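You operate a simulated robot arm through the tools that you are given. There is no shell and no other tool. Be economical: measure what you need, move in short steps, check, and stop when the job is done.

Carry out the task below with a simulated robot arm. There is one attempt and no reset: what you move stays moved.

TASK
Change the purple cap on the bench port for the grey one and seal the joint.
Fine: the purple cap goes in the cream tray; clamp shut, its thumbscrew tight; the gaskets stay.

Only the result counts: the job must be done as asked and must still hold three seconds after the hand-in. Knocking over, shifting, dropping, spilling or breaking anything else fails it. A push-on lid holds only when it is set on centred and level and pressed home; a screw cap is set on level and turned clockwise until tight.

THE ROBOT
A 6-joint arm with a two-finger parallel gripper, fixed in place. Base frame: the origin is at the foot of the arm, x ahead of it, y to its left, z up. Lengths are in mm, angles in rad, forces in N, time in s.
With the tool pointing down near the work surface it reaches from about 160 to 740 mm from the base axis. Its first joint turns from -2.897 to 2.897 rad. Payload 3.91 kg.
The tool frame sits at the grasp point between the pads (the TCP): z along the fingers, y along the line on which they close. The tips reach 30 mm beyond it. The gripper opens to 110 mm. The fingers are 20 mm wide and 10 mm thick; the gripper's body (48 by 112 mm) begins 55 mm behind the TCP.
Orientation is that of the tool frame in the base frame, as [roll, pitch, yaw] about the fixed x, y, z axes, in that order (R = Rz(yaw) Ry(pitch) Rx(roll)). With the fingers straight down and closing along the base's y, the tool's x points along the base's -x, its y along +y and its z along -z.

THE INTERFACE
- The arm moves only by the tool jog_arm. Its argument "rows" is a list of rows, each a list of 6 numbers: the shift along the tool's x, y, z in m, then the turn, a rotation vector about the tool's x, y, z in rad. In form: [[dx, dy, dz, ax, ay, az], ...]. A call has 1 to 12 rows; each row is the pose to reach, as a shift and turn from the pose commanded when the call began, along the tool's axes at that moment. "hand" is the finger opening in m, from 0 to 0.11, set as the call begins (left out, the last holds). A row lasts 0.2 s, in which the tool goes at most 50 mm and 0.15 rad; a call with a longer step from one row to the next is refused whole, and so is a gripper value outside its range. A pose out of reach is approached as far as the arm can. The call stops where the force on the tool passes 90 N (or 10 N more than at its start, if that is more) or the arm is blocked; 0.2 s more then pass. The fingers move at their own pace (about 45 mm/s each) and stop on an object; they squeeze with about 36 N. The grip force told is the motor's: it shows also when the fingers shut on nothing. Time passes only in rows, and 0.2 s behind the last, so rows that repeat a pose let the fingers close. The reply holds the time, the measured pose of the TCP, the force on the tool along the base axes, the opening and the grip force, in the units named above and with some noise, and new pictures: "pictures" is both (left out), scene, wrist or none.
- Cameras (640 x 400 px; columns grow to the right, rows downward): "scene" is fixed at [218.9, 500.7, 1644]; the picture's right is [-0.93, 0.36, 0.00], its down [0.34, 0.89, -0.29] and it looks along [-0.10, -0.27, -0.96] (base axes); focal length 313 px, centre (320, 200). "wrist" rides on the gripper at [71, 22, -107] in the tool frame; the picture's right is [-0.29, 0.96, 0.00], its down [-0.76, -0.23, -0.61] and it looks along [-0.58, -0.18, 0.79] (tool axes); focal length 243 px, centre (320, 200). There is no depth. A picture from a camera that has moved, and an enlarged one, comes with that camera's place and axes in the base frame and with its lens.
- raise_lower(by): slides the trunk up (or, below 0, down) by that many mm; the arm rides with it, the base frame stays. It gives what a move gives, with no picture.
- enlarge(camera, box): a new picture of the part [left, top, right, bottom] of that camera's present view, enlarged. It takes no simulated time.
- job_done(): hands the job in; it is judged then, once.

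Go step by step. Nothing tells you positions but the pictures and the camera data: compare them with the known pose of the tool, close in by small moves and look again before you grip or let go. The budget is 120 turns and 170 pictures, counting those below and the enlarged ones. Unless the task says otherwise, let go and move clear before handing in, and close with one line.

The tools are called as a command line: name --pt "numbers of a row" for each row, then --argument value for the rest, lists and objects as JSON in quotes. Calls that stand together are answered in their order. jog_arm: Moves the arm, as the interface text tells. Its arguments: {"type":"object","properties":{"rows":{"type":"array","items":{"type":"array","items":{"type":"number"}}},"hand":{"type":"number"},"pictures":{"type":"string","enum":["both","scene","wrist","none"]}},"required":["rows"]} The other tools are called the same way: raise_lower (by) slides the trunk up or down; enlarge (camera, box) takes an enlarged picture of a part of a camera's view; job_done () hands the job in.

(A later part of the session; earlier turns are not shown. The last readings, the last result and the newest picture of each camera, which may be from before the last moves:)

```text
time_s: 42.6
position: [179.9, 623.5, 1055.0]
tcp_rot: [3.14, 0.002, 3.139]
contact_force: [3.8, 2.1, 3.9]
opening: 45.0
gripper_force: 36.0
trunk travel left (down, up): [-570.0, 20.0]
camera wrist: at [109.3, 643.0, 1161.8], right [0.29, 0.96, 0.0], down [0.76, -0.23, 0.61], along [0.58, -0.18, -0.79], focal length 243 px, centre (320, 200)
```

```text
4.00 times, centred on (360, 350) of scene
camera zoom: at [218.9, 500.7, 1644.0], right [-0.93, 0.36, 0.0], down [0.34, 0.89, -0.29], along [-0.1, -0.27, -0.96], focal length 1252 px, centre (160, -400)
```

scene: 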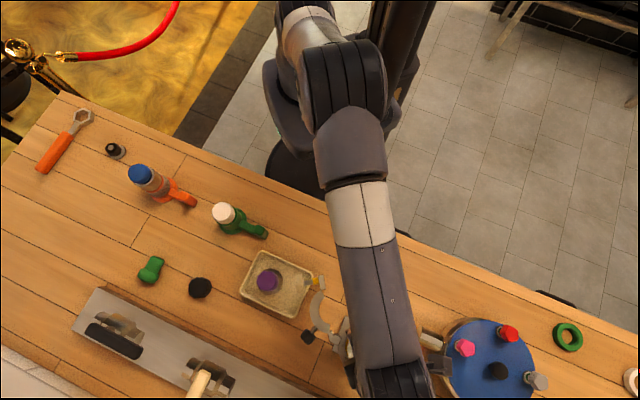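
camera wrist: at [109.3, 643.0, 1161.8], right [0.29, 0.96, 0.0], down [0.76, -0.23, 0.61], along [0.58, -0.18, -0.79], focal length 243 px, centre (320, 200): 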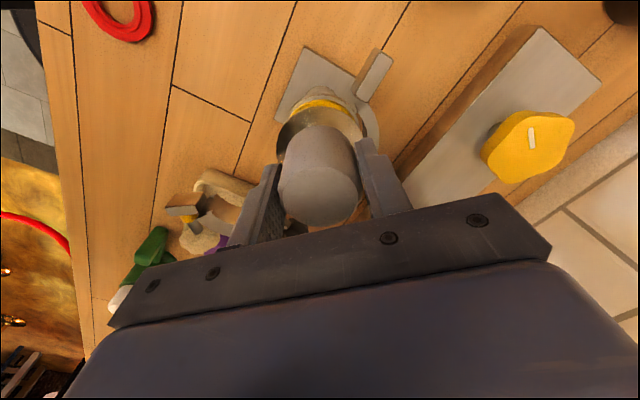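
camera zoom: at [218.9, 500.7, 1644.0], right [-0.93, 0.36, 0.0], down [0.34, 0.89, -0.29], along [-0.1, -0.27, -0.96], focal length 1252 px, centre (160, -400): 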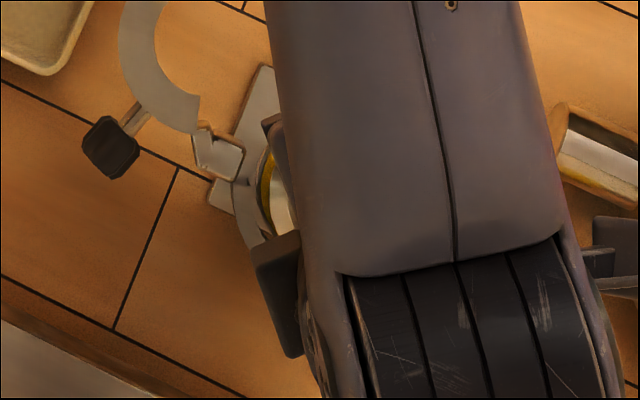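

A small force shows; I'll hold still and re-read it before going on.

jog_arm --pt "0 0 0 0 0 0" --pictures "none"

```text
time_s: 43.0
position: [180.8, 621.6, 1054.2]
tcp_rot: [-3.139, 0.001, 3.139]
contact_force: [2.7, -1.1, 2.4]
opening: 44.2
gripper_force: 32.3
trunk travel left (down, up): [-570.0, 20.0]
```

Geometry says the cap bottom should still be about 24 mm above the gasket. I'll probe 4 mm lower and watch the force.

jog_arm --pt "0 0 0.002 0 0 0" --pt "0 0 0.004 0 0 0" --pictures "none"

```text
time_s: 43.6
position: [180.2, 622.9, 1050.0]
tcp_rot: [-3.139, 0.0, 3.141]
contact_force: [0.5, -1.0, -2.0]
opening: 40.6
gripper_force: 35.6
trunk travel left (down, up): [-570.0, 20.0]
```

jog_arm --pt "0 0 0 0 0 0" --pictures "wrist"

enlarge --camera "wrist" --box '[250, 60, 400, 260]'

```text
time_s: 44.0
position: [177.9, 621.9, 1050.8]
tcp_rot: [-3.14, 0.001, -3.141]
contact_force: [-0.9, -0.2, -1.6]
opening: 40.5
gripper_force: 36.3
trunk travel left (down, up): [-570.0, 20.0]
camera wrist: at [108.9, 643.8, 1157.5], right [0.29, 0.96, 0.0], down [0.76, -0.23, 0.61], along [0.58, -0.18, -0.79], focal length 243 px, centre (320, 200)
```

wrist: 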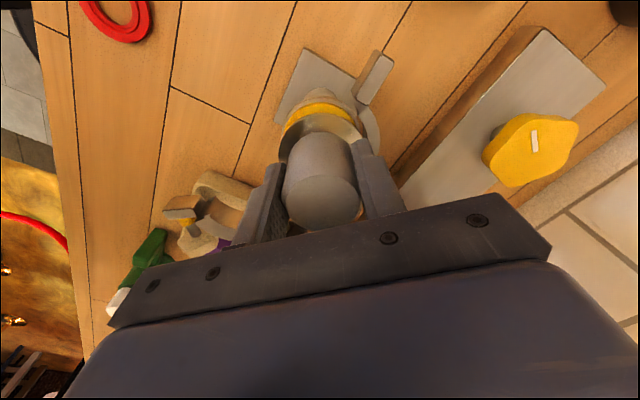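

```text
2.00 times, centred on (325, 160) of wrist
camera zoom: at [108.9, 643.8, 1157.5], right [0.29, 0.96, 0.0], down [0.76, -0.23, 0.61], along [0.58, -0.18, -0.79], focal length 485 px, centre (310, 280)
```

zoom: 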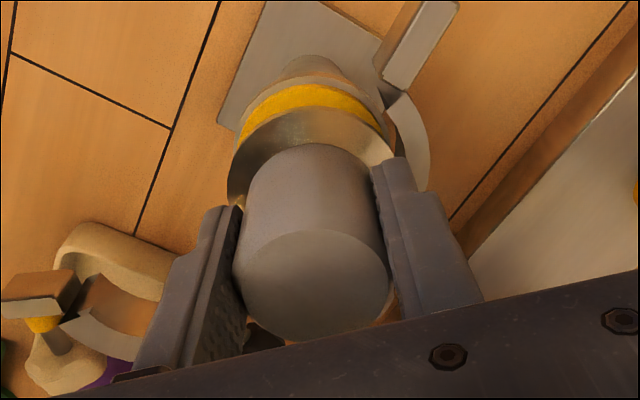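

The cap turned slightly in the grip: the opening fell from 45 to 40.6, like the purple cap's flats. I'll measure precisely how it sits now.

enlarge --camera "wrist" --box '[265, 90, 385, 165]'

enlarge --camera "wrist" --box '[265, 155, 385, 230]'

```text
5.33 times, centred on (325, 128) of wrist
camera zoom: at [108.9, 643.8, 1157.5], right [0.29, 0.96, 0.0], down [0.76, -0.23, 0.61], along [0.58, -0.18, -0.79], focal length 1294 px, centre (293, 587)
```

zoom: 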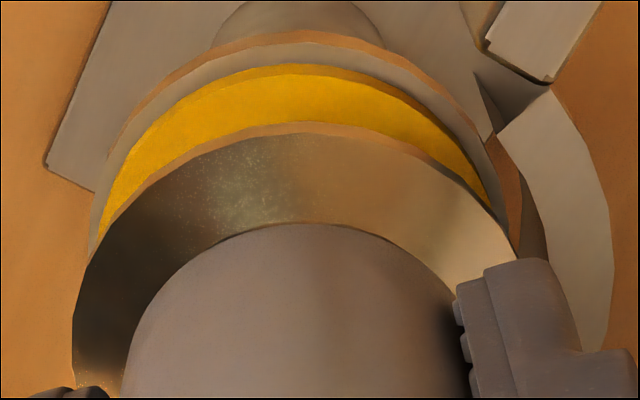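

```text
5.33 times, centred on (325, 192) of wrist
camera zoom: at [108.9, 643.8, 1157.5], right [0.29, 0.96, 0.0], down [0.76, -0.23, 0.61], along [0.58, -0.18, -0.79], focal length 1294 px, centre (293, 240)
```

zoom: 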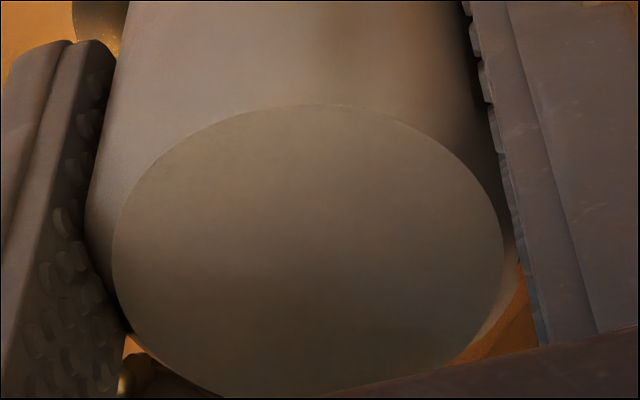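

The cap sits about 4.5 mm towards +x in the hand and the port axis is about 3 mm towards +x of the tool. I shift 1.5 mm towards -x and drop 11 mm, still short of contact.

jog_arm --pt "0.0015 0 0.006 0 0 0" --pt "0.0015 0 0.011 0 0 0" --pt "0.0015 0 0.011 0 0 0" --pictures "none"

enlarge --camera "wrist" --box '[265, 90, 385, 165]'

```text
time_s: 44.8
position: [177.8, 624.2, 1040.1]
tcp_rot: [-3.14, 0.001, -3.142]
contact_force: [-0.3, -1.0, 0.0]
opening: 40.7
gripper_force: 36.1
trunk travel left (down, up): [-570.0, 20.0]
```

```text
5.33 times, centred on (325, 128) of wrist
camera zoom: at [107.9, 644.2, 1146.8], right [0.29, 0.96, 0.0], down [0.76, -0.23, 0.61], along [0.58, -0.18, -0.79], focal length 1294 px, centre (293, 587)
```

zoom: 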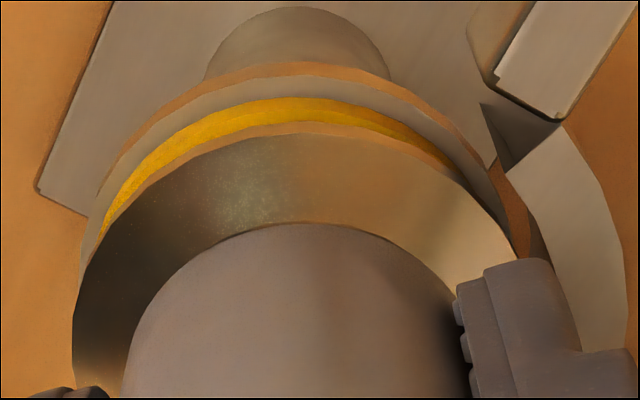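

Cap and gasket now look concentric to within about 1 mm. I'll lower gently to contact.

jog_arm --pt "0 0 0.002 0 0 0" --pt "0 0 0.004 0 0 0" --pictures "none"

enlarge --camera "wrist" --box '[265, 90, 385, 165]'

```text
time_s: 45.4
position: [179.9, 622.4, 1033.9]
tcp_rot: [-3.137, 0.0, -3.141]
contact_force: [0.1, 0.1, -4.8]
opening: 40.7
gripper_force: 35.8
trunk travel left (down, up): [-570.0, 20.0]
```

```text
5.33 times, centred on (325, 128) of wrist
camera zoom: at [108.4, 644.3, 1141.2], right [0.29, 0.96, 0.0], down [0.76, -0.23, 0.61], along [0.58, -0.18, -0.79], focal length 1294 px, centre (293, 587)
```

zoom: 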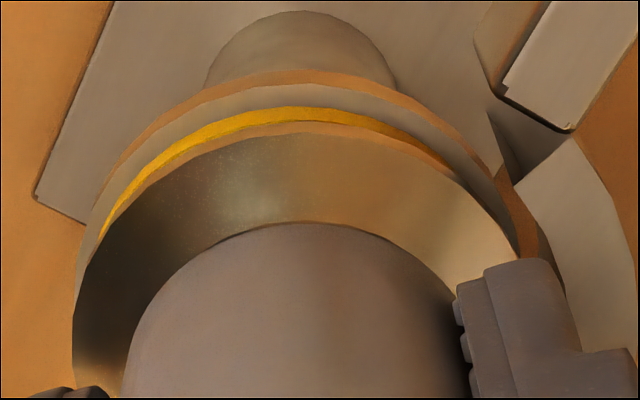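

jog_arm --pt "0 0 0.0015 0 0 0" --pt "0 0 0.003 0 0 0" --pictures "none"

enlarge --camera "wrist" --box '[265, 90, 385, 165]'

```text
time_s: 46.0
position: [178.6, 622.1, 1032.4]
tcp_rot: [-3.14, 0.0, -3.14]
contact_force: [0.3, 0.0, -1.3]
opening: 40.5
gripper_force: 36.3
trunk travel left (down, up): [-570.0, 20.0]
```

```text
5.33 times, centred on (325, 128) of wrist
camera zoom: at [108.1, 644.0, 1140.5], right [0.29, 0.96, 0.0], down [0.76, -0.23, 0.61], along [0.58, -0.18, -0.79], focal length 1294 px, centre (293, 587)
```

zoom: 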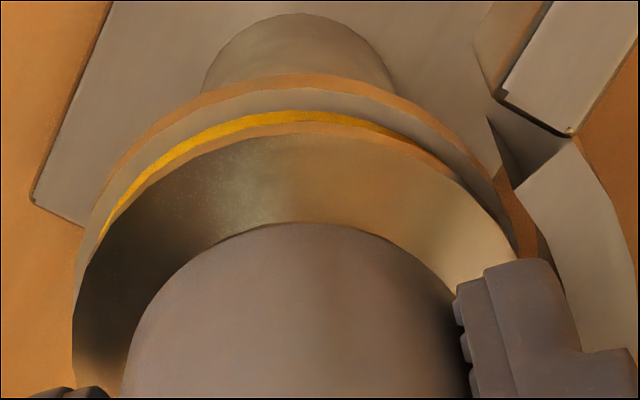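

The cap looks about 1 mm too far towards +y, so I correct that and continue down.

jog_arm --pt "0 -0.001 0.001 0 0 0" --pt "0 -0.001 0.0025 0 0 0" --pictures "none"

enlarge --camera "wrist" --box '[265, 90, 385, 165]'

```text
time_s: 46.6
position: [179.4, 621.5, 1033.0]
tcp_rot: [3.139, 0.002, 3.138]
contact_force: [3.6, 3.0, 8.2]
opening: 40.8
gripper_force: 35.8
trunk travel left (down, up): [-570.0, 20.0]
```

```text
5.33 times, centred on (325, 128) of wrist
camera zoom: at [107.7, 643.0, 1139.9], right [0.29, 0.96, 0.0], down [0.76, -0.23, 0.61], along [0.58, -0.18, -0.79], focal length 1294 px, centre (293, 587)
```

zoom: 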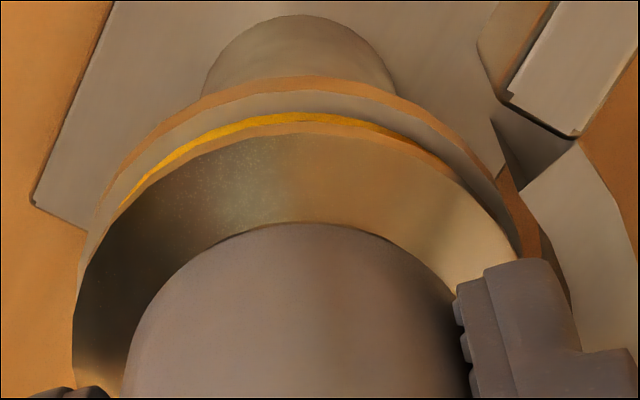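

Contact. I press it down a little more.

jog_arm --pt "0 0 0.001 0 0 0" --pt "0 0 0.0025 0 0 0" --pictures "none"

enlarge --camera "wrist" --box '[265, 90, 385, 165]'

```text
time_s: 47.2
position: [178.6, 621.2, 1032.1]
tcp_rot: [3.139, 0.003, -3.142]
contact_force: [2.1, 5.1, 24.6]
opening: 40.7
gripper_force: 36.4
trunk travel left (down, up): [-570.0, 20.0]
```

```text
5.33 times, centred on (325, 128) of wrist
camera zoom: at [107.4, 642.3, 1138.1], right [0.29, 0.96, 0.0], down [0.76, -0.23, 0.61], along [0.58, -0.17, -0.79], focal length 1294 px, centre (293, 587)
```

zoom: 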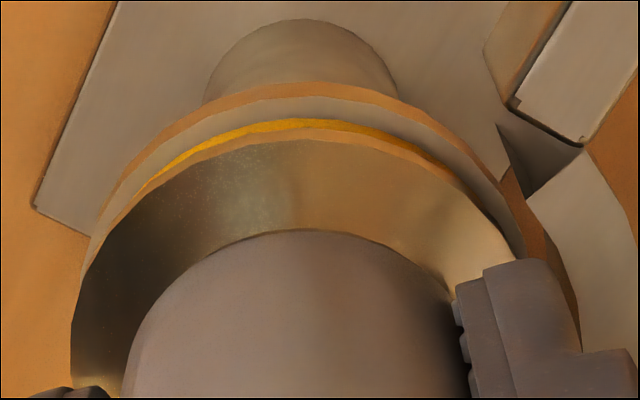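

Firmly seated at about the same height as the purple cap was. I'll ease off, release, lift and check that it's centred.

jog_arm --pt "0 0 -0.002 0 0 0" --pt "0 0 -0.002 0 0 0" --pt "0 0 -0.002 0 0 0" --pt "0 0 -0.002 0 0 0" --hand 0.07 --pictures "none"

jog_arm --pt "0 0 -0.03 0 0 0" --pt "0 0 -0.07 0 0 0" --pt "0 0 -0.11 0 0 0" --pictures "wrist"

enlarge --camera "wrist" --box '[260, 40, 400, 170]'

```text
time_s: 48.2
position: [177.9, 621.5, 1029.9]
tcp_rot: [-3.141, 0.002, -3.141]
contact_force: [-0.1, -0.1, 0.3]
opening: 69.9
gripper_force: 0.1
trunk travel left (down, up): [-570.0, 20.0]
```

```text
time_s: 49.0
position: [179.7, 622.0, 1140.3]
tcp_rot: [-3.139, 0.001, 3.14]
contact_force: [-0.7, 0.1, -0.7]
opening: 70.0
gripper_force: 0.3
trunk travel left (down, up): [-570.0, 20.0]
camera wrist: at [107.7, 642.7, 1247.8], right [0.29, 0.96, 0.0], down [0.76, -0.23, 0.61], along [0.58, -0.18, -0.79], focal length 243 px, centre (320, 200)
```

wrist: 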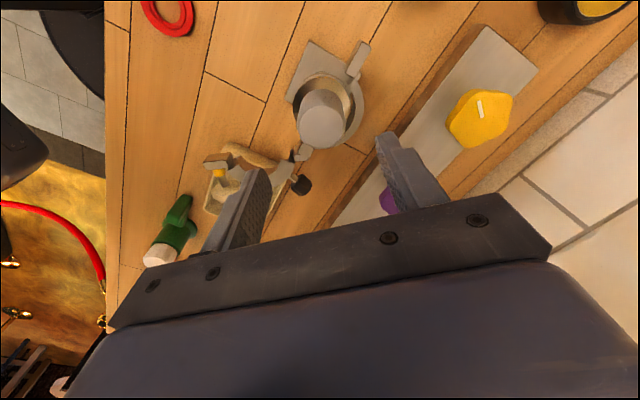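

```text
3.08 times, centred on (330, 105) of wrist
camera zoom: at [107.7, 642.7, 1247.8], right [0.29, 0.96, 0.0], down [0.76, -0.23, 0.61], along [0.58, -0.18, -0.79], focal length 746 px, centre (289, 492)
```

zoom: 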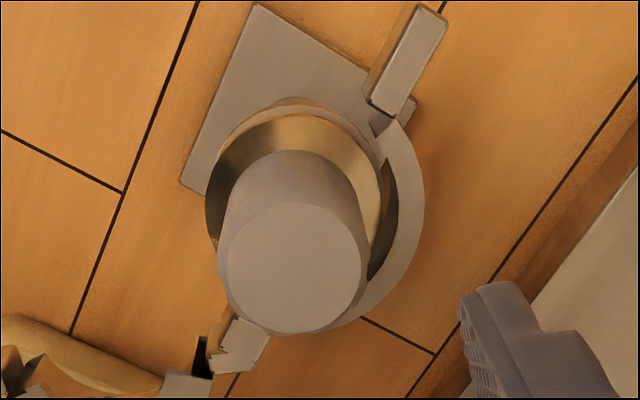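

The grey cap looks seated and concentric. Next I'll push the open clamp half shut with closed fingers, so I move high over the start point outside the arc and take scene close-ups.

jog_arm --pt "-0.03 -0.03 0 0 0 0" --pt "-0.06 -0.06 0 0 0 0" --pt "-0.09 -0.09 0 0 0 0" --pt "-0.11 -0.11 0 0 0 0" --hand 0.0 --pictures "both"

enlarge --camera "scene" --box '[280, 260, 410, 390]'

```text
time_s: 50.0
position: [288.3, 511.5, 1142.1]
tcp_rot: [-3.14, 0.002, 3.141]
contact_force: [0.7, 0.3, -0.3]
opening: 0.1
gripper_force: 17.7
trunk travel left (down, up): [-570.0, 20.0]
camera wrist: at [216.7, 531.5, 1248.2], right [0.29, 0.96, 0.0], down [0.76, -0.23, 0.61], along [0.58, -0.18, -0.79], focal length 243 px, centre (320, 200)
```

scene: 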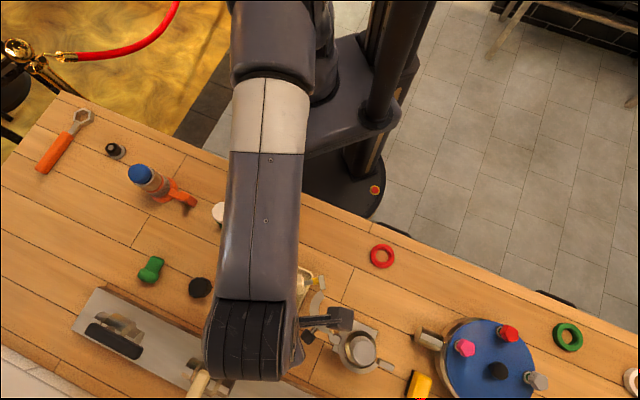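
wrist: 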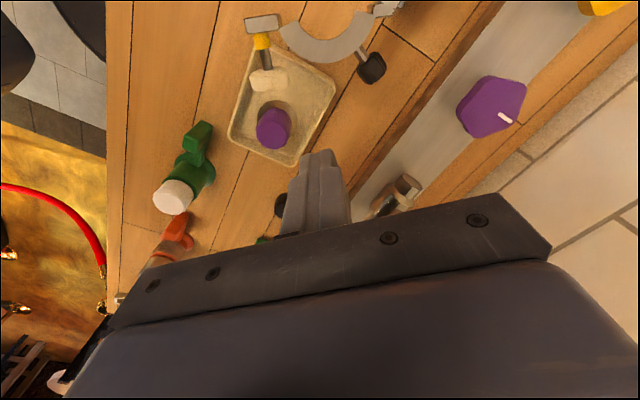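

```text
3.08 times, centred on (345, 325) of scene
camera zoom: at [218.9, 500.7, 1644.0], right [-0.93, 0.36, 0.0], down [0.34, 0.89, -0.29], along [-0.1, -0.27, -0.96], focal length 963 px, centre (243, -185)
```

zoom: 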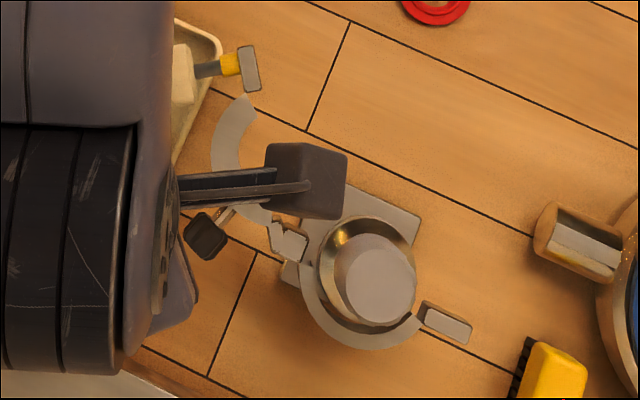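

enlarge --camera "wrist" --box '[230, 0, 410, 112]'

```text
3.56 times, centred on (320, 56) of wrist
camera zoom: at [216.7, 531.5, 1248.2], right [0.29, 0.96, 0.0], down [0.76, -0.23, 0.61], along [0.58, -0.18, -0.79], focal length 863 px, centre (320, 712)
```

zoom: 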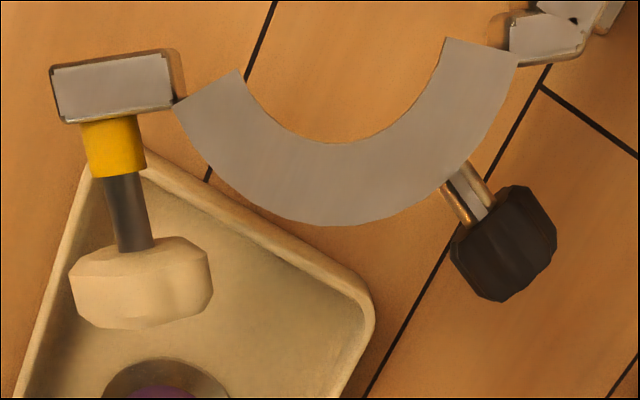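

I have a clear view of the clamp: pivot near (223, 587), arc centre near (209, 537), outer radius about 45. I lower the closed fingers just outside the arc, at arc height.

jog_arm --pt "0.004 -0.002 0.04 0 0 0" --pt "0.008 -0.0035 0.08 0 0 0" --pt "0.008 -0.0035 0.11 0 0 0" --pt "0.008 -0.0035 0.134 0 0 0" --pictures "both"

```text
time_s: 51.0
position: [281.2, 509.1, 1006.4]
tcp_rot: [-3.139, 0.003, -3.141]
contact_force: [-0.2, 0.4, -1.0]
opening: 0.0
gripper_force: 35.9
trunk travel left (down, up): [-570.0, 20.0]
camera wrist: at [209.0, 530.1, 1113.3], right [0.29, 0.96, 0.0], down [0.76, -0.23, 0.61], along [0.58, -0.18, -0.79], focal length 243 px, centre (320, 200)
```

scene: 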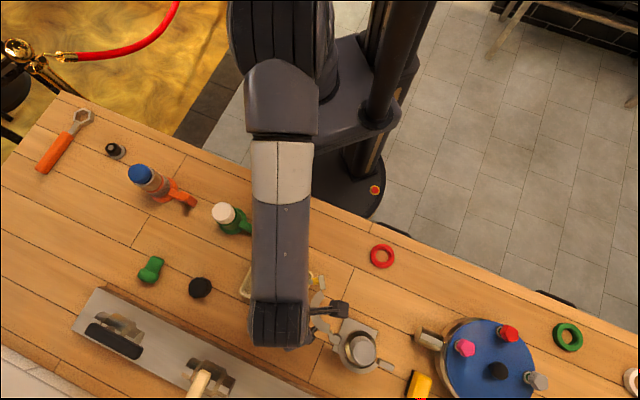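
wrist: 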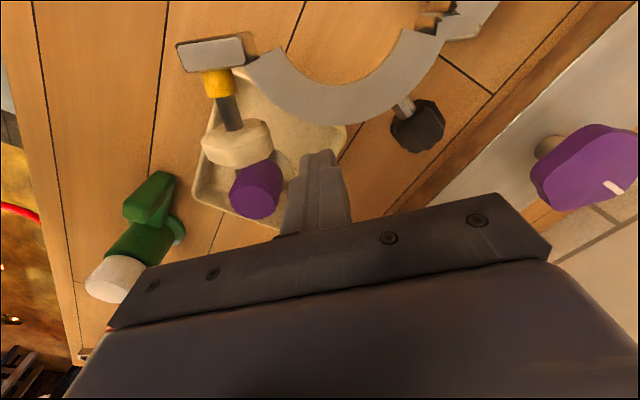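

jog_arm --pt "0.01 0.002 0 0 0 0" --pt "0.0203 0.0041 0 0 0 0" --pt "0.027 0.001 0 0 0 0" --pt "0.0338 -0.0013 0 0 0 0" --pt "0.0408 -0.0028 0 0 0 0" --pt "0.0479 -0.0042 0 0 0 0" --pictures "both"

```text
time_s: 52.4
position: [231.8, 504.2, 1006.9]
tcp_rot: [-3.138, -0.001, 3.142]
contact_force: [-0.2, -8.1, -5.4]
opening: 0.1
gripper_force: 35.8
trunk travel left (down, up): [-570.0, 20.0]
camera wrist: at [161.0, 524.2, 1113.4], right [0.29, 0.96, 0.0], down [0.76, -0.23, 0.61], along [0.58, -0.18, -0.79], focal length 243 px, centre (320, 200)
```

scene: 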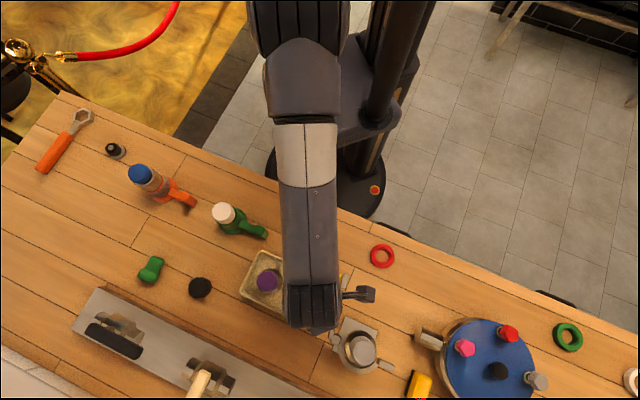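
wrist: 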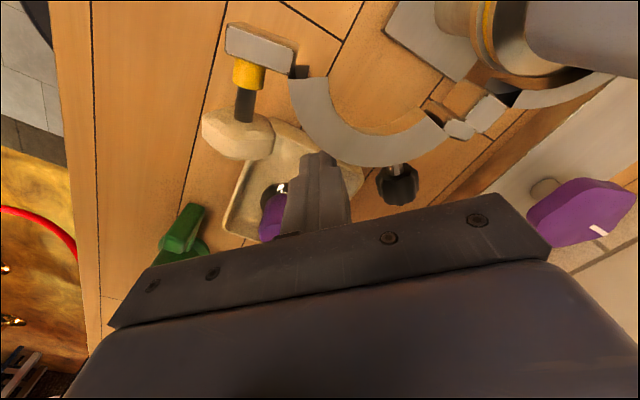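

The clamp arm is swinging with the fingers. I continue along the circle.

jog_arm --pt "0.0073 -0.0004 0 0 0 0" --pt "0.0145 -0.0004 0 0 0 0" --pt "0.0217 0.0004 0 0 0 0" --pt "0.0288 0.0016 0 0 0 0" --pt "0.0358 0.0037 0 0 0 0" --pt "0.0426 0.0062 0 0 0 0" --pt "0.0491 0.0094 0 0 0 0" --pt "0.0553 0.013 0 0 0 0" --pictures "both"

```text
time_s: 54.2
position: [178.3, 516.6, 1007.5]
tcp_rot: [-3.138, 0.001, -3.141]
contact_force: [-5.0, -7.5, 0.3]
opening: 0.0
gripper_force: 36.4
trunk travel left (down, up): [-570.0, 20.0]
camera wrist: at [106.2, 537.5, 1113.6], right [0.29, 0.96, 0.0], down [0.76, -0.23, 0.61], along [0.58, -0.18, -0.79], focal length 243 px, centre (320, 200)
```

scene: 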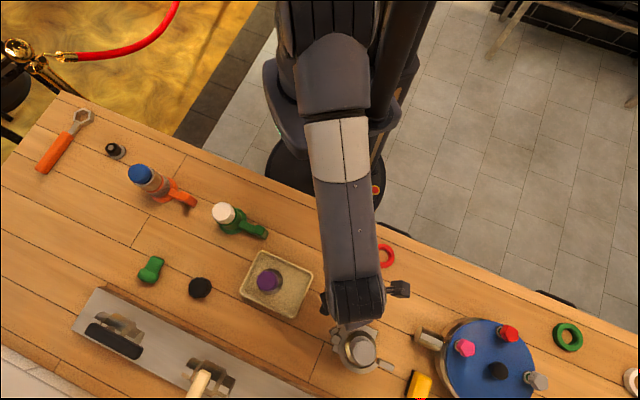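
wrist: 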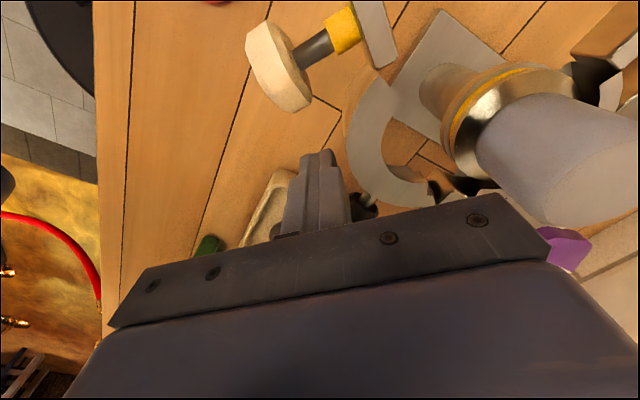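

jog_arm --pt "0.0059 0.0042 0 0 0 0" --pt "0.0113 0.009 0 0 0 0" --pt "0.0164 0.0142 0 0 0 0" --pt "0.021 0.0198 0 0 0 0" --pt "0.025 0.0258 0 0 0 0" --pt "0.0285 0.0321 0 0 0 0" --pt "0.0315 0.0387 0 0 0 0" --pt "0.0339 0.0456 0 0 0 0" --pictures "wrist"

```text
time_s: 56.0
position: [143.2, 561.3, 1005.8]
tcp_rot: [-3.139, -0.001, 3.14]
contact_force: [0.1, -0.1, -0.4]
opening: 0.0
gripper_force: 35.7
trunk travel left (down, up): [-570.0, 20.0]
camera wrist: at [73.1, 582.8, 1112.5], right [0.29, 0.96, 0.0], down [0.76, -0.23, 0.61], along [0.58, -0.18, -0.79], focal length 243 px, centre (320, 200)
```

wrist: 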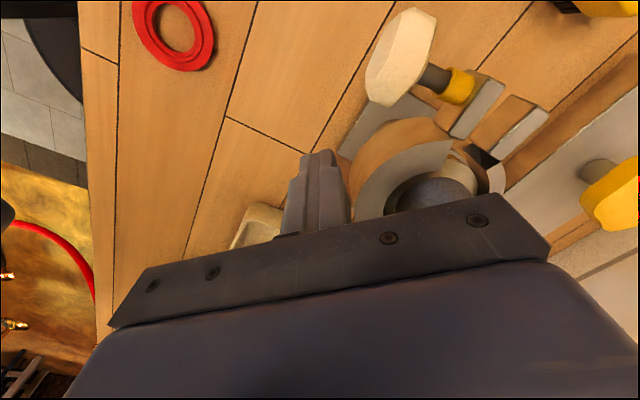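

jog_arm --pt "0.0018 0.007 0 0 0 0" --pt "0.0029 0.0141 0 0 0 0" --pt "0.0033 0.0177 0 0 0 0" --pt "0.0035 0.0213 0 0 0 0" --pictures "wrist"

enlarge --camera "wrist" --box '[300, 20, 500, 220]'

```text
time_s: 57.0
position: [141.0, 576.4, 1005.8]
tcp_rot: [-3.128, 0.0, 3.14]
contact_force: [2.7, -46.2, 1.4]
opening: 0.0
gripper_force: 36.1
trunk travel left (down, up): [-570.0, 20.0]
camera wrist: at [70.3, 598.8, 1112.6], right [0.29, 0.96, -0.01], down [0.76, -0.22, 0.61], along [0.58, -0.19, -0.79], focal length 243 px, centre (320, 200)
```

wrist: 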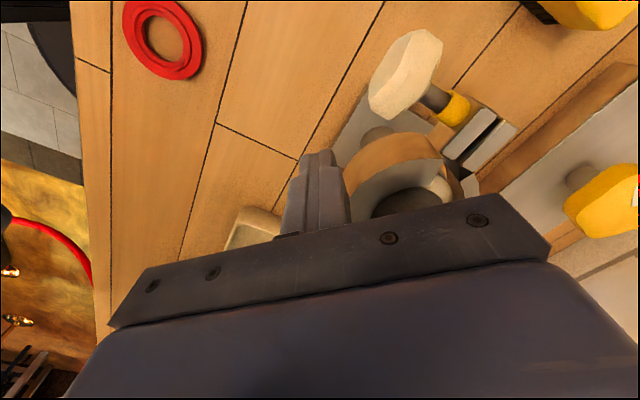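

```text
2.00 times, centred on (400, 120) of wrist
camera zoom: at [70.3, 598.8, 1112.6], right [0.29, 0.96, -0.01], down [0.76, -0.22, 0.61], along [0.58, -0.19, -0.79], focal length 485 px, centre (160, 360)
```

zoom: 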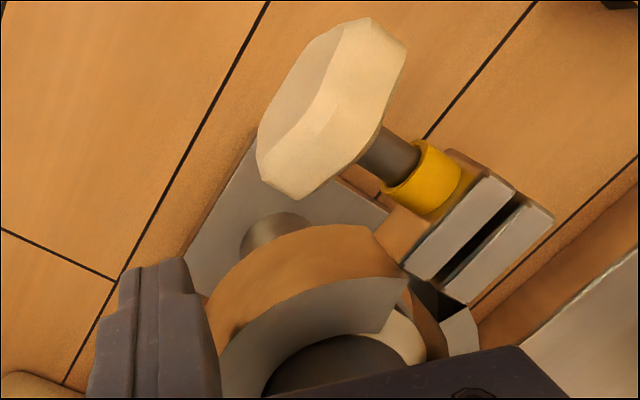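

The clamp half is now closed against the cap with its lugs facing, a small gap between them. I back the fingers off and rise clear, then check that it stays shut.

jog_arm --pt "0.005 -0.01 0 0 0 0" --pt "0.01 -0.025 0 0 0 0" --pt "0.01 -0.025 -0.04 0 0 0" --pt "0.01 -0.025 -0.085 0 0 0" --pt "0.01 -0.025 -0.13 0 0 0" --pt "0.04 -0.05 -0.15 0 0 0" --pt "0.07 -0.075 -0.17 0 0 0" --pt "0.1 -0.1 -0.19 0 0 0" --pictures "both"

enlarge --camera "scene" --box '[300, 280, 420, 400]'

```text
time_s: 58.8
position: [38.8, 483.8, 1197.4]
tcp_rot: [-3.141, 0.002, -3.14]
contact_force: [-0.3, 0.1, 0.1]
opening: 0.2
gripper_force: 35.9
trunk travel left (down, up): [-570.0, 20.0]
camera wrist: at [-31.8, 505.1, 1305.4], right [0.29, 0.96, 0.0], down [0.76, -0.23, 0.61], along [0.58, -0.18, -0.79], focal length 243 px, centre (320, 200)
```

scene: 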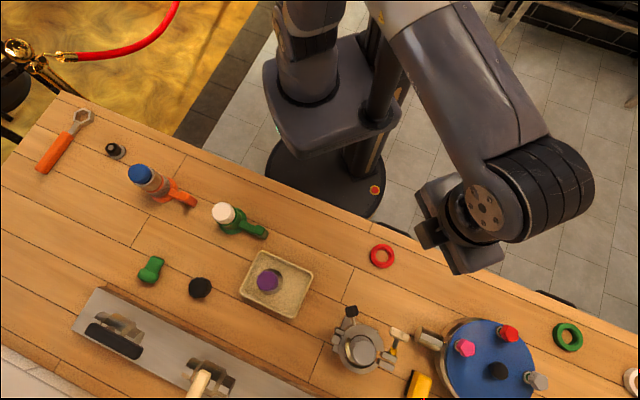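
wrist: 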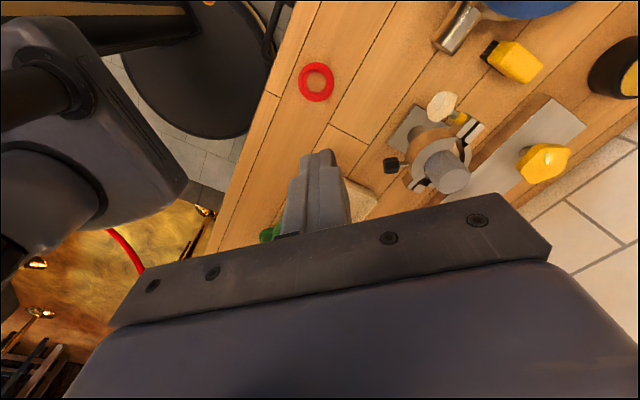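

```text
3.33 times, centred on (360, 340) of scene
camera zoom: at [218.9, 500.7, 1644.0], right [-0.93, 0.36, 0.0], down [0.34, 0.89, -0.29], along [-0.1, -0.27, -0.96], focal length 1043 px, centre (187, -267)
```

zoom: 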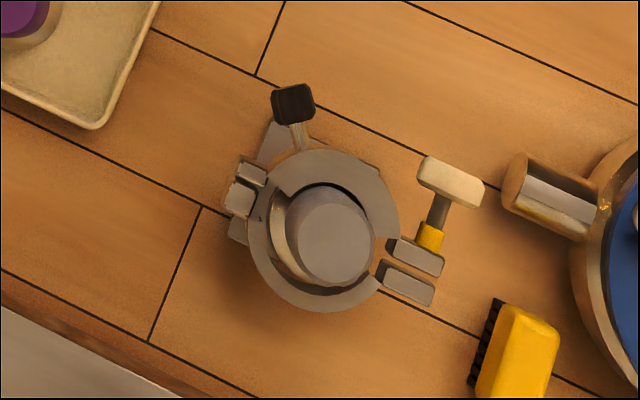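

The clamp stays closed. The knob centre is at about (104, 626) and its axis points about 43° into the lug. I need its height, so I zoom with the wrist camera.

enlarge --camera "wrist" --box '[380, 60, 500, 210]'

```text
2.67 times, centred on (440, 135) of wrist
camera zoom: at [-31.8, 505.1, 1305.4], right [0.29, 0.96, 0.0], down [0.76, -0.23, 0.61], along [0.58, -0.18, -0.79], focal length 647 px, centre (0, 373)
```

zoom: 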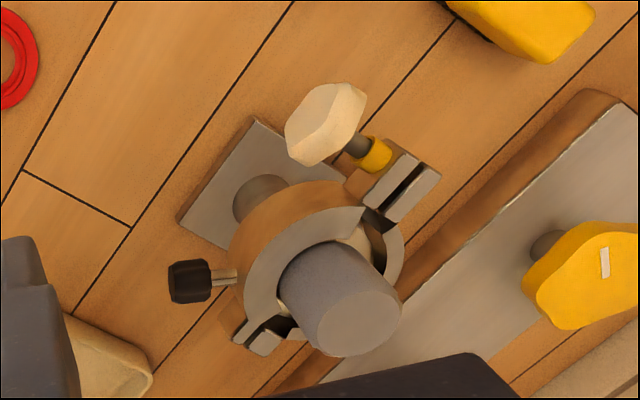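

Knob centre is (104, 626, 984.5). I'll turn the tool so it points horizontally along the screw axis at 45°, starting with the yaw.

jog_arm --pt "0 0.01 0.005 0 0 0.131" --pt "0 0.02 0.01 0 0 0.262" --pt "0 0.03 0.02 0 0 0.393" --pt "0 0.04 0.03 0 0 0.524" --pt "0 0.05 0.035 0 0 0.654" --pt "0 0.06 0.04 0 0 0.785" --pictures "none" --hand 0.06

jog_arm --pt "0 0 0 -0.143 0 0" --pt "0 0 0 -0.286 0 0" --pt "0 0 0 -0.429 0 0" --pt "0 0 0 -0.571 0 0" --pt "0 0 0 -0.714 0 0" --pt "0 0 0 -0.857 0 0" --pt "0 0 0 -1.0 0 0" --pt "0 0 0 -1.143 0 0" --pt "0 0 0 -1.286 0 0" --pt "0 0 0 -1.429 0 0" --pt "0 0 0 -1.5708 0 0" --pictures "both"

```text
time_s: 60.2
position: [40.9, 543.8, 1157.5]
tcp_rot: [3.14, 0.001, 2.352]
contact_force: [0.9, 0.8, 0.5]
opening: 60.2
gripper_force: 0.1
trunk travel left (down, up): [-570.0, 20.0]
```

```text
time_s: 62.6
position: [55.1, 680.6, 1398.7]
tcp_rot: [1.62, 0.029, 2.294]
contact_force: [0.0, 0.5, -0.1]
opening: 60.1
gripper_force: 0.0
out of reach, approached as far as the arm can: row 6, 7, 8, 9, 10, 11
trunk travel left (down, up): [-570.0, 20.0]
camera wrist: at [-72.6, 663.1, 1422.9], right [0.21, -0.17, 0.96], down [0.04, -0.98, -0.18], along [0.98, 0.08, -0.2], focal length 243 px, centre (320, 200)
```

scene: 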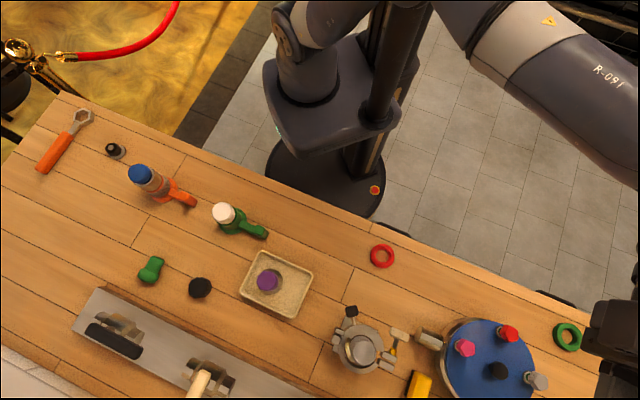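
wrist: 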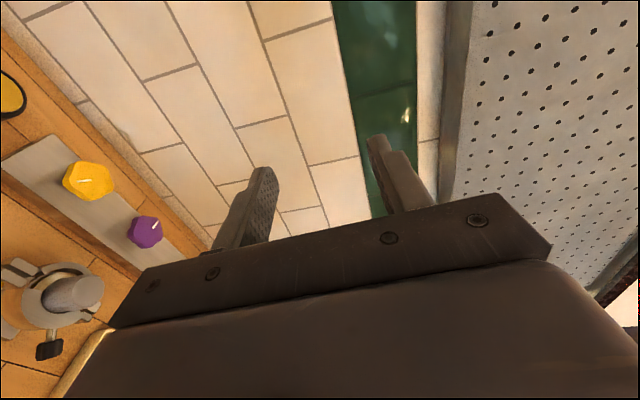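

The IK drifted to a high pose, though the orientation is close to what I want. With the orientation held, I bring the TCP back down in stages and see whether it tracks.

jog_arm --pt "-0.01 -0.0435 -0.0106 -0.007 0.009 0.004" --pt "-0.02 -0.087 -0.021 -0.014 0.018 0.008" --pt "-0.03 -0.13 -0.032 -0.021 0.027 0.012" --pt "-0.04 -0.174 -0.042 -0.028 0.036 0.017" --pt "-0.05 -0.217 -0.053 -0.035 0.045 0.021" --pt "-0.06 -0.261 -0.063 -0.042 0.054 0.025" --pt "-0.07 -0.304 -0.074 -0.049 0.062 0.029" --pictures "scene"

```text
time_s: 64.2
position: [-57.5, 765.9, 1269.5]
tcp_rot: [1.598, 0.035, 2.382]
contact_force: [-0.4, -0.3, -0.6]
opening: 60.2
gripper_force: 0.1
out of reach, approached as far as the arm can: row 1, 2, 3, 4, 5, 6, 7
trunk travel left (down, up): [-570.0, 20.0]
```

scene: 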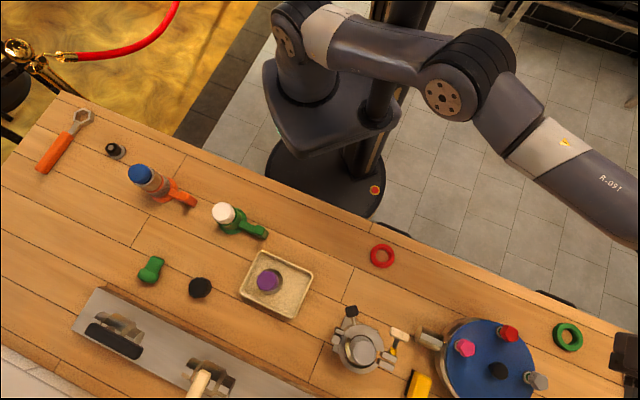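

The horizontal pose isn't well tracked here. I'll undo the tilt and return to a tool-down pose; then I can turn the knob from above by rolling the tool about the screw axis.

jog_arm --pt "-0.02 -0.0103 -0.0081 0.143 0 0" --pt "-0.04 -0.0206 -0.0163 0.286 0 0" --pt "-0.06 -0.031 -0.0244 0.429 0 0" --pt "-0.08 -0.0413 -0.0325 0.571 0 0" --pt "-0.1 -0.0516 -0.0407 0.714 0 0" --pt "-0.12 -0.062 -0.049 0.857 0 0" --pt "-0.14 -0.072 -0.057 1.0 0 0" --pt "-0.16 -0.0825 -0.065 1.143 0 0" --pt "-0.18 -0.093 -0.073 1.286 0 0" --pt "-0.2 -0.103 -0.081 1.429 0 0" --pt "-0.219 -0.1135 -0.0895 1.5708 0 0" --pictures "scene"

```text
time_s: 66.6
position: [46.4, 549.1, 1144.8]
tcp_rot: [-3.122, 0.029, 2.396]
contact_force: [-0.3, 0.3, -0.1]
opening: 60.0
gripper_force: 0.1
out of reach, approached as far as the arm can: row 1
trunk travel left (down, up): [-570.0, 20.0]
```

scene: 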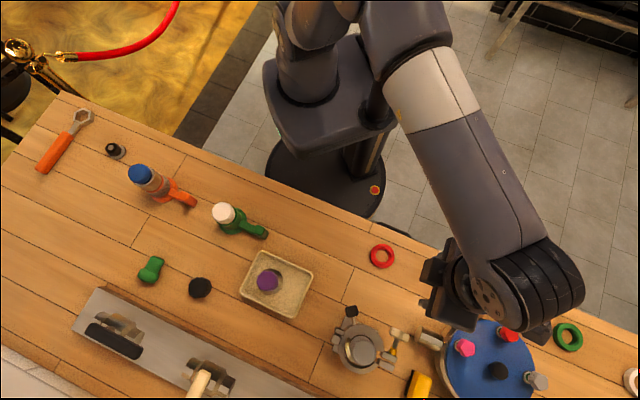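

Back in a sane tool-down pose. Now I turn the tool so its fingers close perpendicular to the screw axis, camera towards the robot, and move over the knob.

jog_arm --pt "0 0 0 0 0 -0.139" --pt "0 0 0 0 0 -0.278" --pt "0 0 0 0 0 -0.418" --pt "0 0 0 0 0 -0.557" --pt "0.001 0.01 0.0 0 0 -0.696" --pt "0.002 0.025 0.0 0 0 -0.835" --pt "0.004 0.04 0.0 0 0 -0.974" --pt "0.006 0.055 0.0 0 0 -1.113" --pt "0.008 0.07 0.005 0 0 -1.253" --pt "0.009 0.085 0.015 0 0 -1.392" --pt "0.0098 0.0917 0.025 0 0 -1.531" --pictures "both"

```text
time_s: 69.0
position: [103.4, 624.3, 1121.0]
tcp_rot: [-3.113, -0.018, -2.356]
contact_force: [-0.4, -0.6, -1.1]
opening: 59.8
gripper_force: 0.0
trunk travel left (down, up): [-570.0, 20.0]
camera wrist: at [37.4, 591.4, 1228.0], right [-0.47, 0.88, -0.03], down [0.69, 0.4, 0.6], along [0.54, 0.26, -0.8], focal length 243 px, centre (320, 200)
```

scene: 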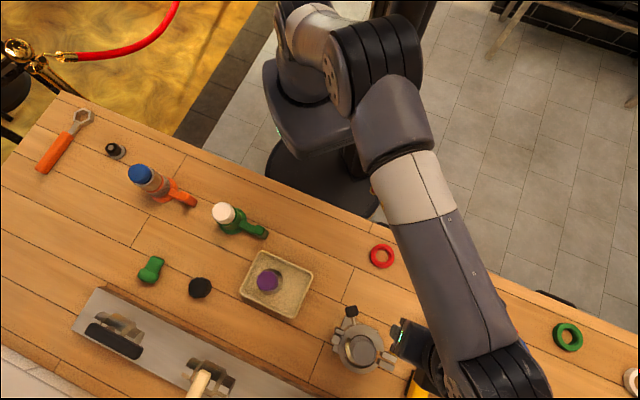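
wrist: 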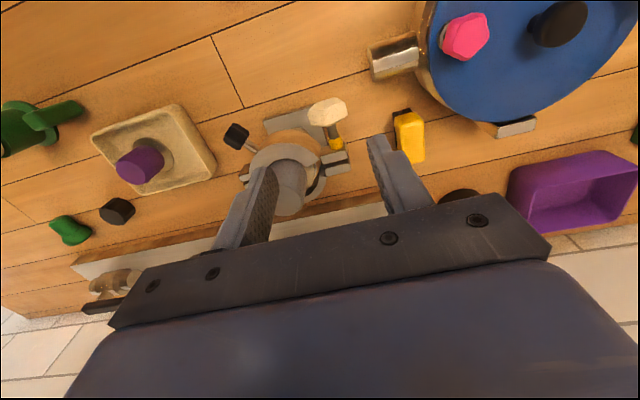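

jog_arm --pt "0 0 0.02 -0.0286 -0.018 0" --pt "0 0 0.05 -0.0286 -0.018 0" --pt "0 0 0.05 -0.0286 -0.018 0" --pictures "none"

enlarge --camera "wrist" --box '[240, 60, 400, 220]'

```text
time_s: 69.8
position: [105.1, 622.9, 1070.9]
tcp_rot: [-3.141, 0.002, -2.357]
contact_force: [0.3, 0.7, -0.3]
opening: 60.2
gripper_force: 0.0
trunk travel left (down, up): [-570.0, 20.0]
```

```text
2.50 times, centred on (320, 140) of wrist
camera zoom: at [38.7, 586.9, 1177.6], right [-0.47, 0.88, 0.0], down [0.7, 0.37, 0.61], along [0.54, 0.29, -0.79], focal length 606 px, centre (320, 350)
```

zoom: 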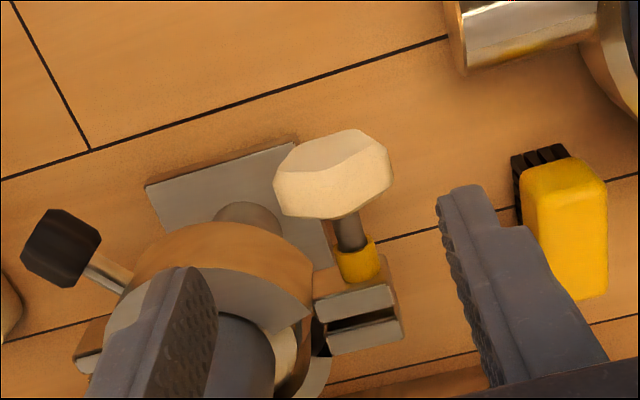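

Knob centre refines to (104.5, 627.5, 984.5). I'll adjust and descend so that the knob sits between the fingers.

jog_arm --pt "-0.001 0.004 0.025 0 0 0" --pt "-0.001 0.004 0.05 0 0 0" --pt "-0.001 0.004 0.07 0 0 0" --pt "-0.001 0.004 0.0865 0 0 0" --pictures "none"

enlarge --camera "wrist" --box '[220, 80, 420, 240]'

```text
time_s: 70.8
position: [101.9, 624.5, 983.4]
tcp_rot: [3.141, 0.0, -2.356]
contact_force: [-0.2, 0.0, 0.4]
opening: 60.0
gripper_force: 0.1
trunk travel left (down, up): [-570.0, 20.0]
```

```text
2.50 times, centred on (320, 160) of wrist
camera zoom: at [34.9, 590.2, 1090.2], right [-0.47, 0.88, 0.0], down [0.7, 0.37, 0.61], along [0.54, 0.29, -0.79], focal length 606 px, centre (320, 300)
```

zoom: 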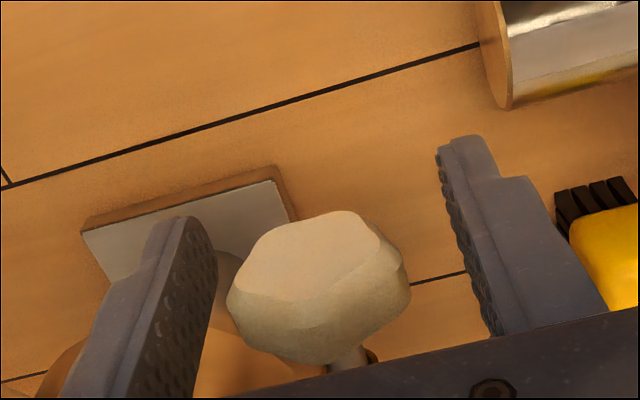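

The knob is centred between the fingers. Still open, I roll the tool to the counter-clockwise end of the stroke and check that the pose tracks.

jog_arm --pt "0 0 0 0.14 0 0" --pt "0 0 0 0.28 0 0" --pt "0 0 0 0.42 0 0" --pt "0 0 0 0.56 0 0" --pt "0 0 0 0.7 0 0" --pictures "both"

```text
time_s: 72.0
position: [111.2, 608.0, 959.9]
tcp_rot: [-2.457, 0.017, -2.342]
contact_force: [-21.2, -5.7, 8.2]
opening: 58.9
gripper_force: 0.1
out of reach, approached as far as the arm can: row 4, 5
trunk travel left (down, up): [-570.0, 20.0]
camera wrist: at [-0.5, 614.3, 1028.1], right [-0.32, 0.73, -0.6], down [0.37, 0.68, 0.63], along [0.87, -0.02, -0.49], focal length 243 px, centre (320, 200)
```

scene: 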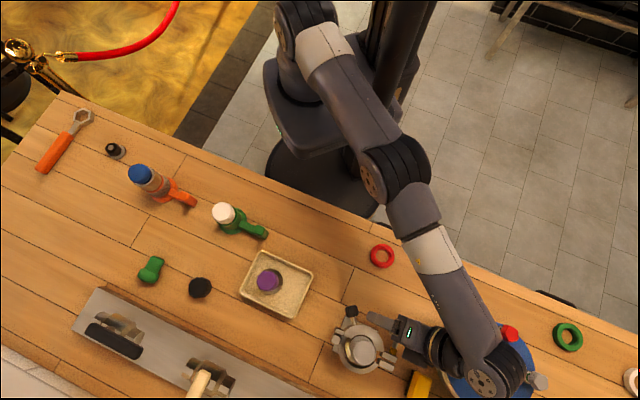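
wrist: 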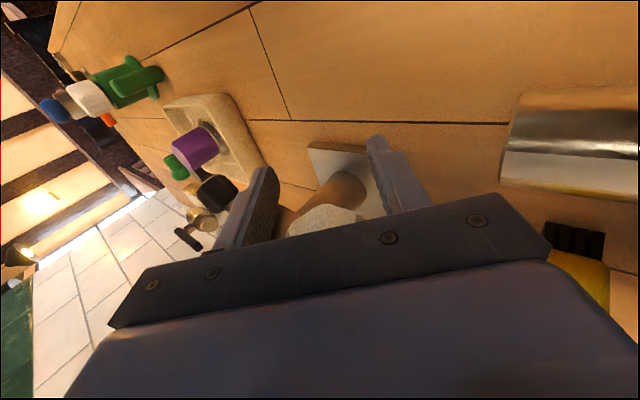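

That tilt direction hits a reach limit and touched the knob lightly. I'll back out the same way to upright.

jog_arm --pt "-0.003 -0.0006 -0.015 0 0 0" --pt "-0.0058 -0.0012 -0.03 -0.1 0 0" --pt "-0.0058 -0.0012 -0.03 -0.24 0 0" --pt "-0.0058 -0.0012 -0.03 -0.38 0 0" --pt "-0.0058 -0.0012 -0.03 -0.52 0 0" --pt "-0.0058 -0.0012 -0.03 -0.66 0.0 0" --pt "-0.0058 -0.0012 -0.03 -0.684 0.0 0" --pictures "wrist"

```text
time_s: 73.6
position: [107.0, 627.2, 999.6]
tcp_rot: [3.141, 0.026, -2.356]
contact_force: [-12.1, -6.5, 88.4]
opening: 57.4
gripper_force: 0.0
out of reach, approached as far as the arm can: row 1, 2
trunk travel left (down, up): [-570.0, 20.0]
camera wrist: at [39.3, 589.1, 1105.2], right [-0.47, 0.88, 0.01], down [0.69, 0.36, 0.63], along [0.55, 0.3, -0.78], focal length 243 px, centre (320, 200)
```

wrist: 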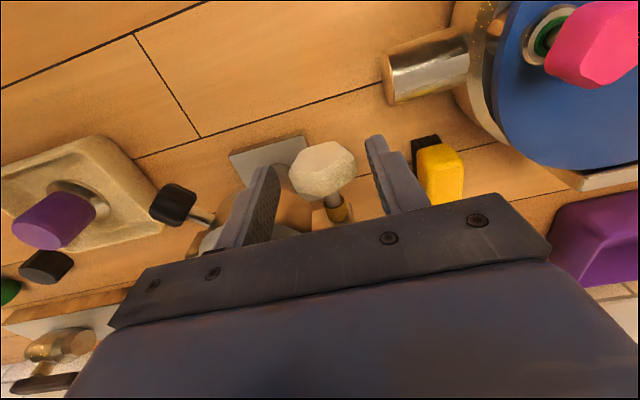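

The finger is pressing on the clamp, with a high z force. I rise straight up immediately.

jog_arm --pt "0 0 -0.02 0 0 0" --pt "0 0 -0.05 0 0 0" --pt "0 0 -0.09 0 0 0" --pictures "both"

enlarge --camera "wrist" --box '[220, 60, 400, 220]'

```text
time_s: 74.4
position: [107.0, 627.9, 1070.8]
tcp_rot: [-3.124, -0.003, -2.356]
contact_force: [-0.3, 0.2, 0.0]
opening: 59.9
gripper_force: 0.1
trunk travel left (down, up): [-570.0, 20.0]
camera wrist: at [39.4, 593.6, 1177.6], right [-0.47, 0.88, -0.02], down [0.69, 0.38, 0.61], along [0.55, 0.28, -0.79], focal length 243 px, centre (320, 200)
```

scene: 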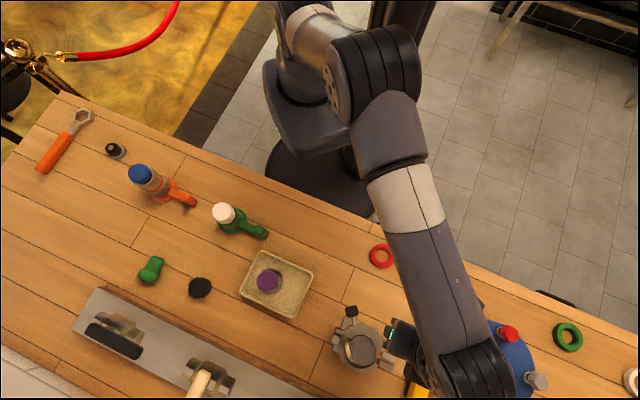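
wrist: 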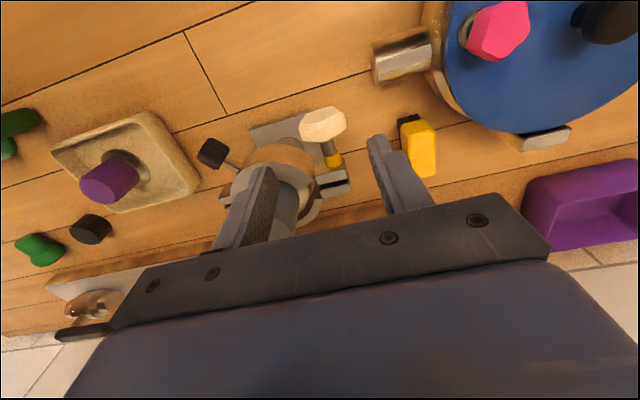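

```text
2.50 times, centred on (310, 140) of wrist
camera zoom: at [39.4, 593.6, 1177.6], right [-0.47, 0.88, -0.02], down [0.69, 0.38, 0.61], along [0.55, 0.28, -0.79], focal length 606 px, centre (345, 350)
```

zoom: 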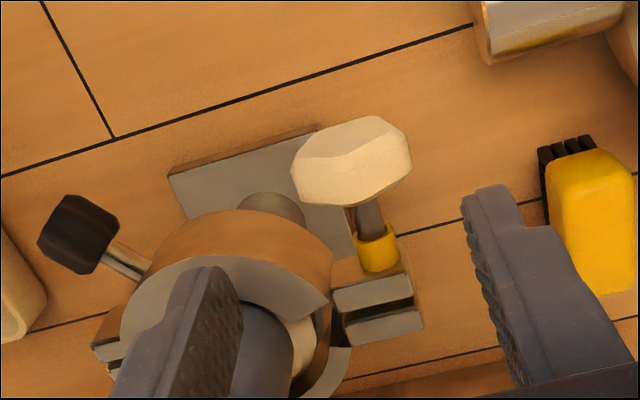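

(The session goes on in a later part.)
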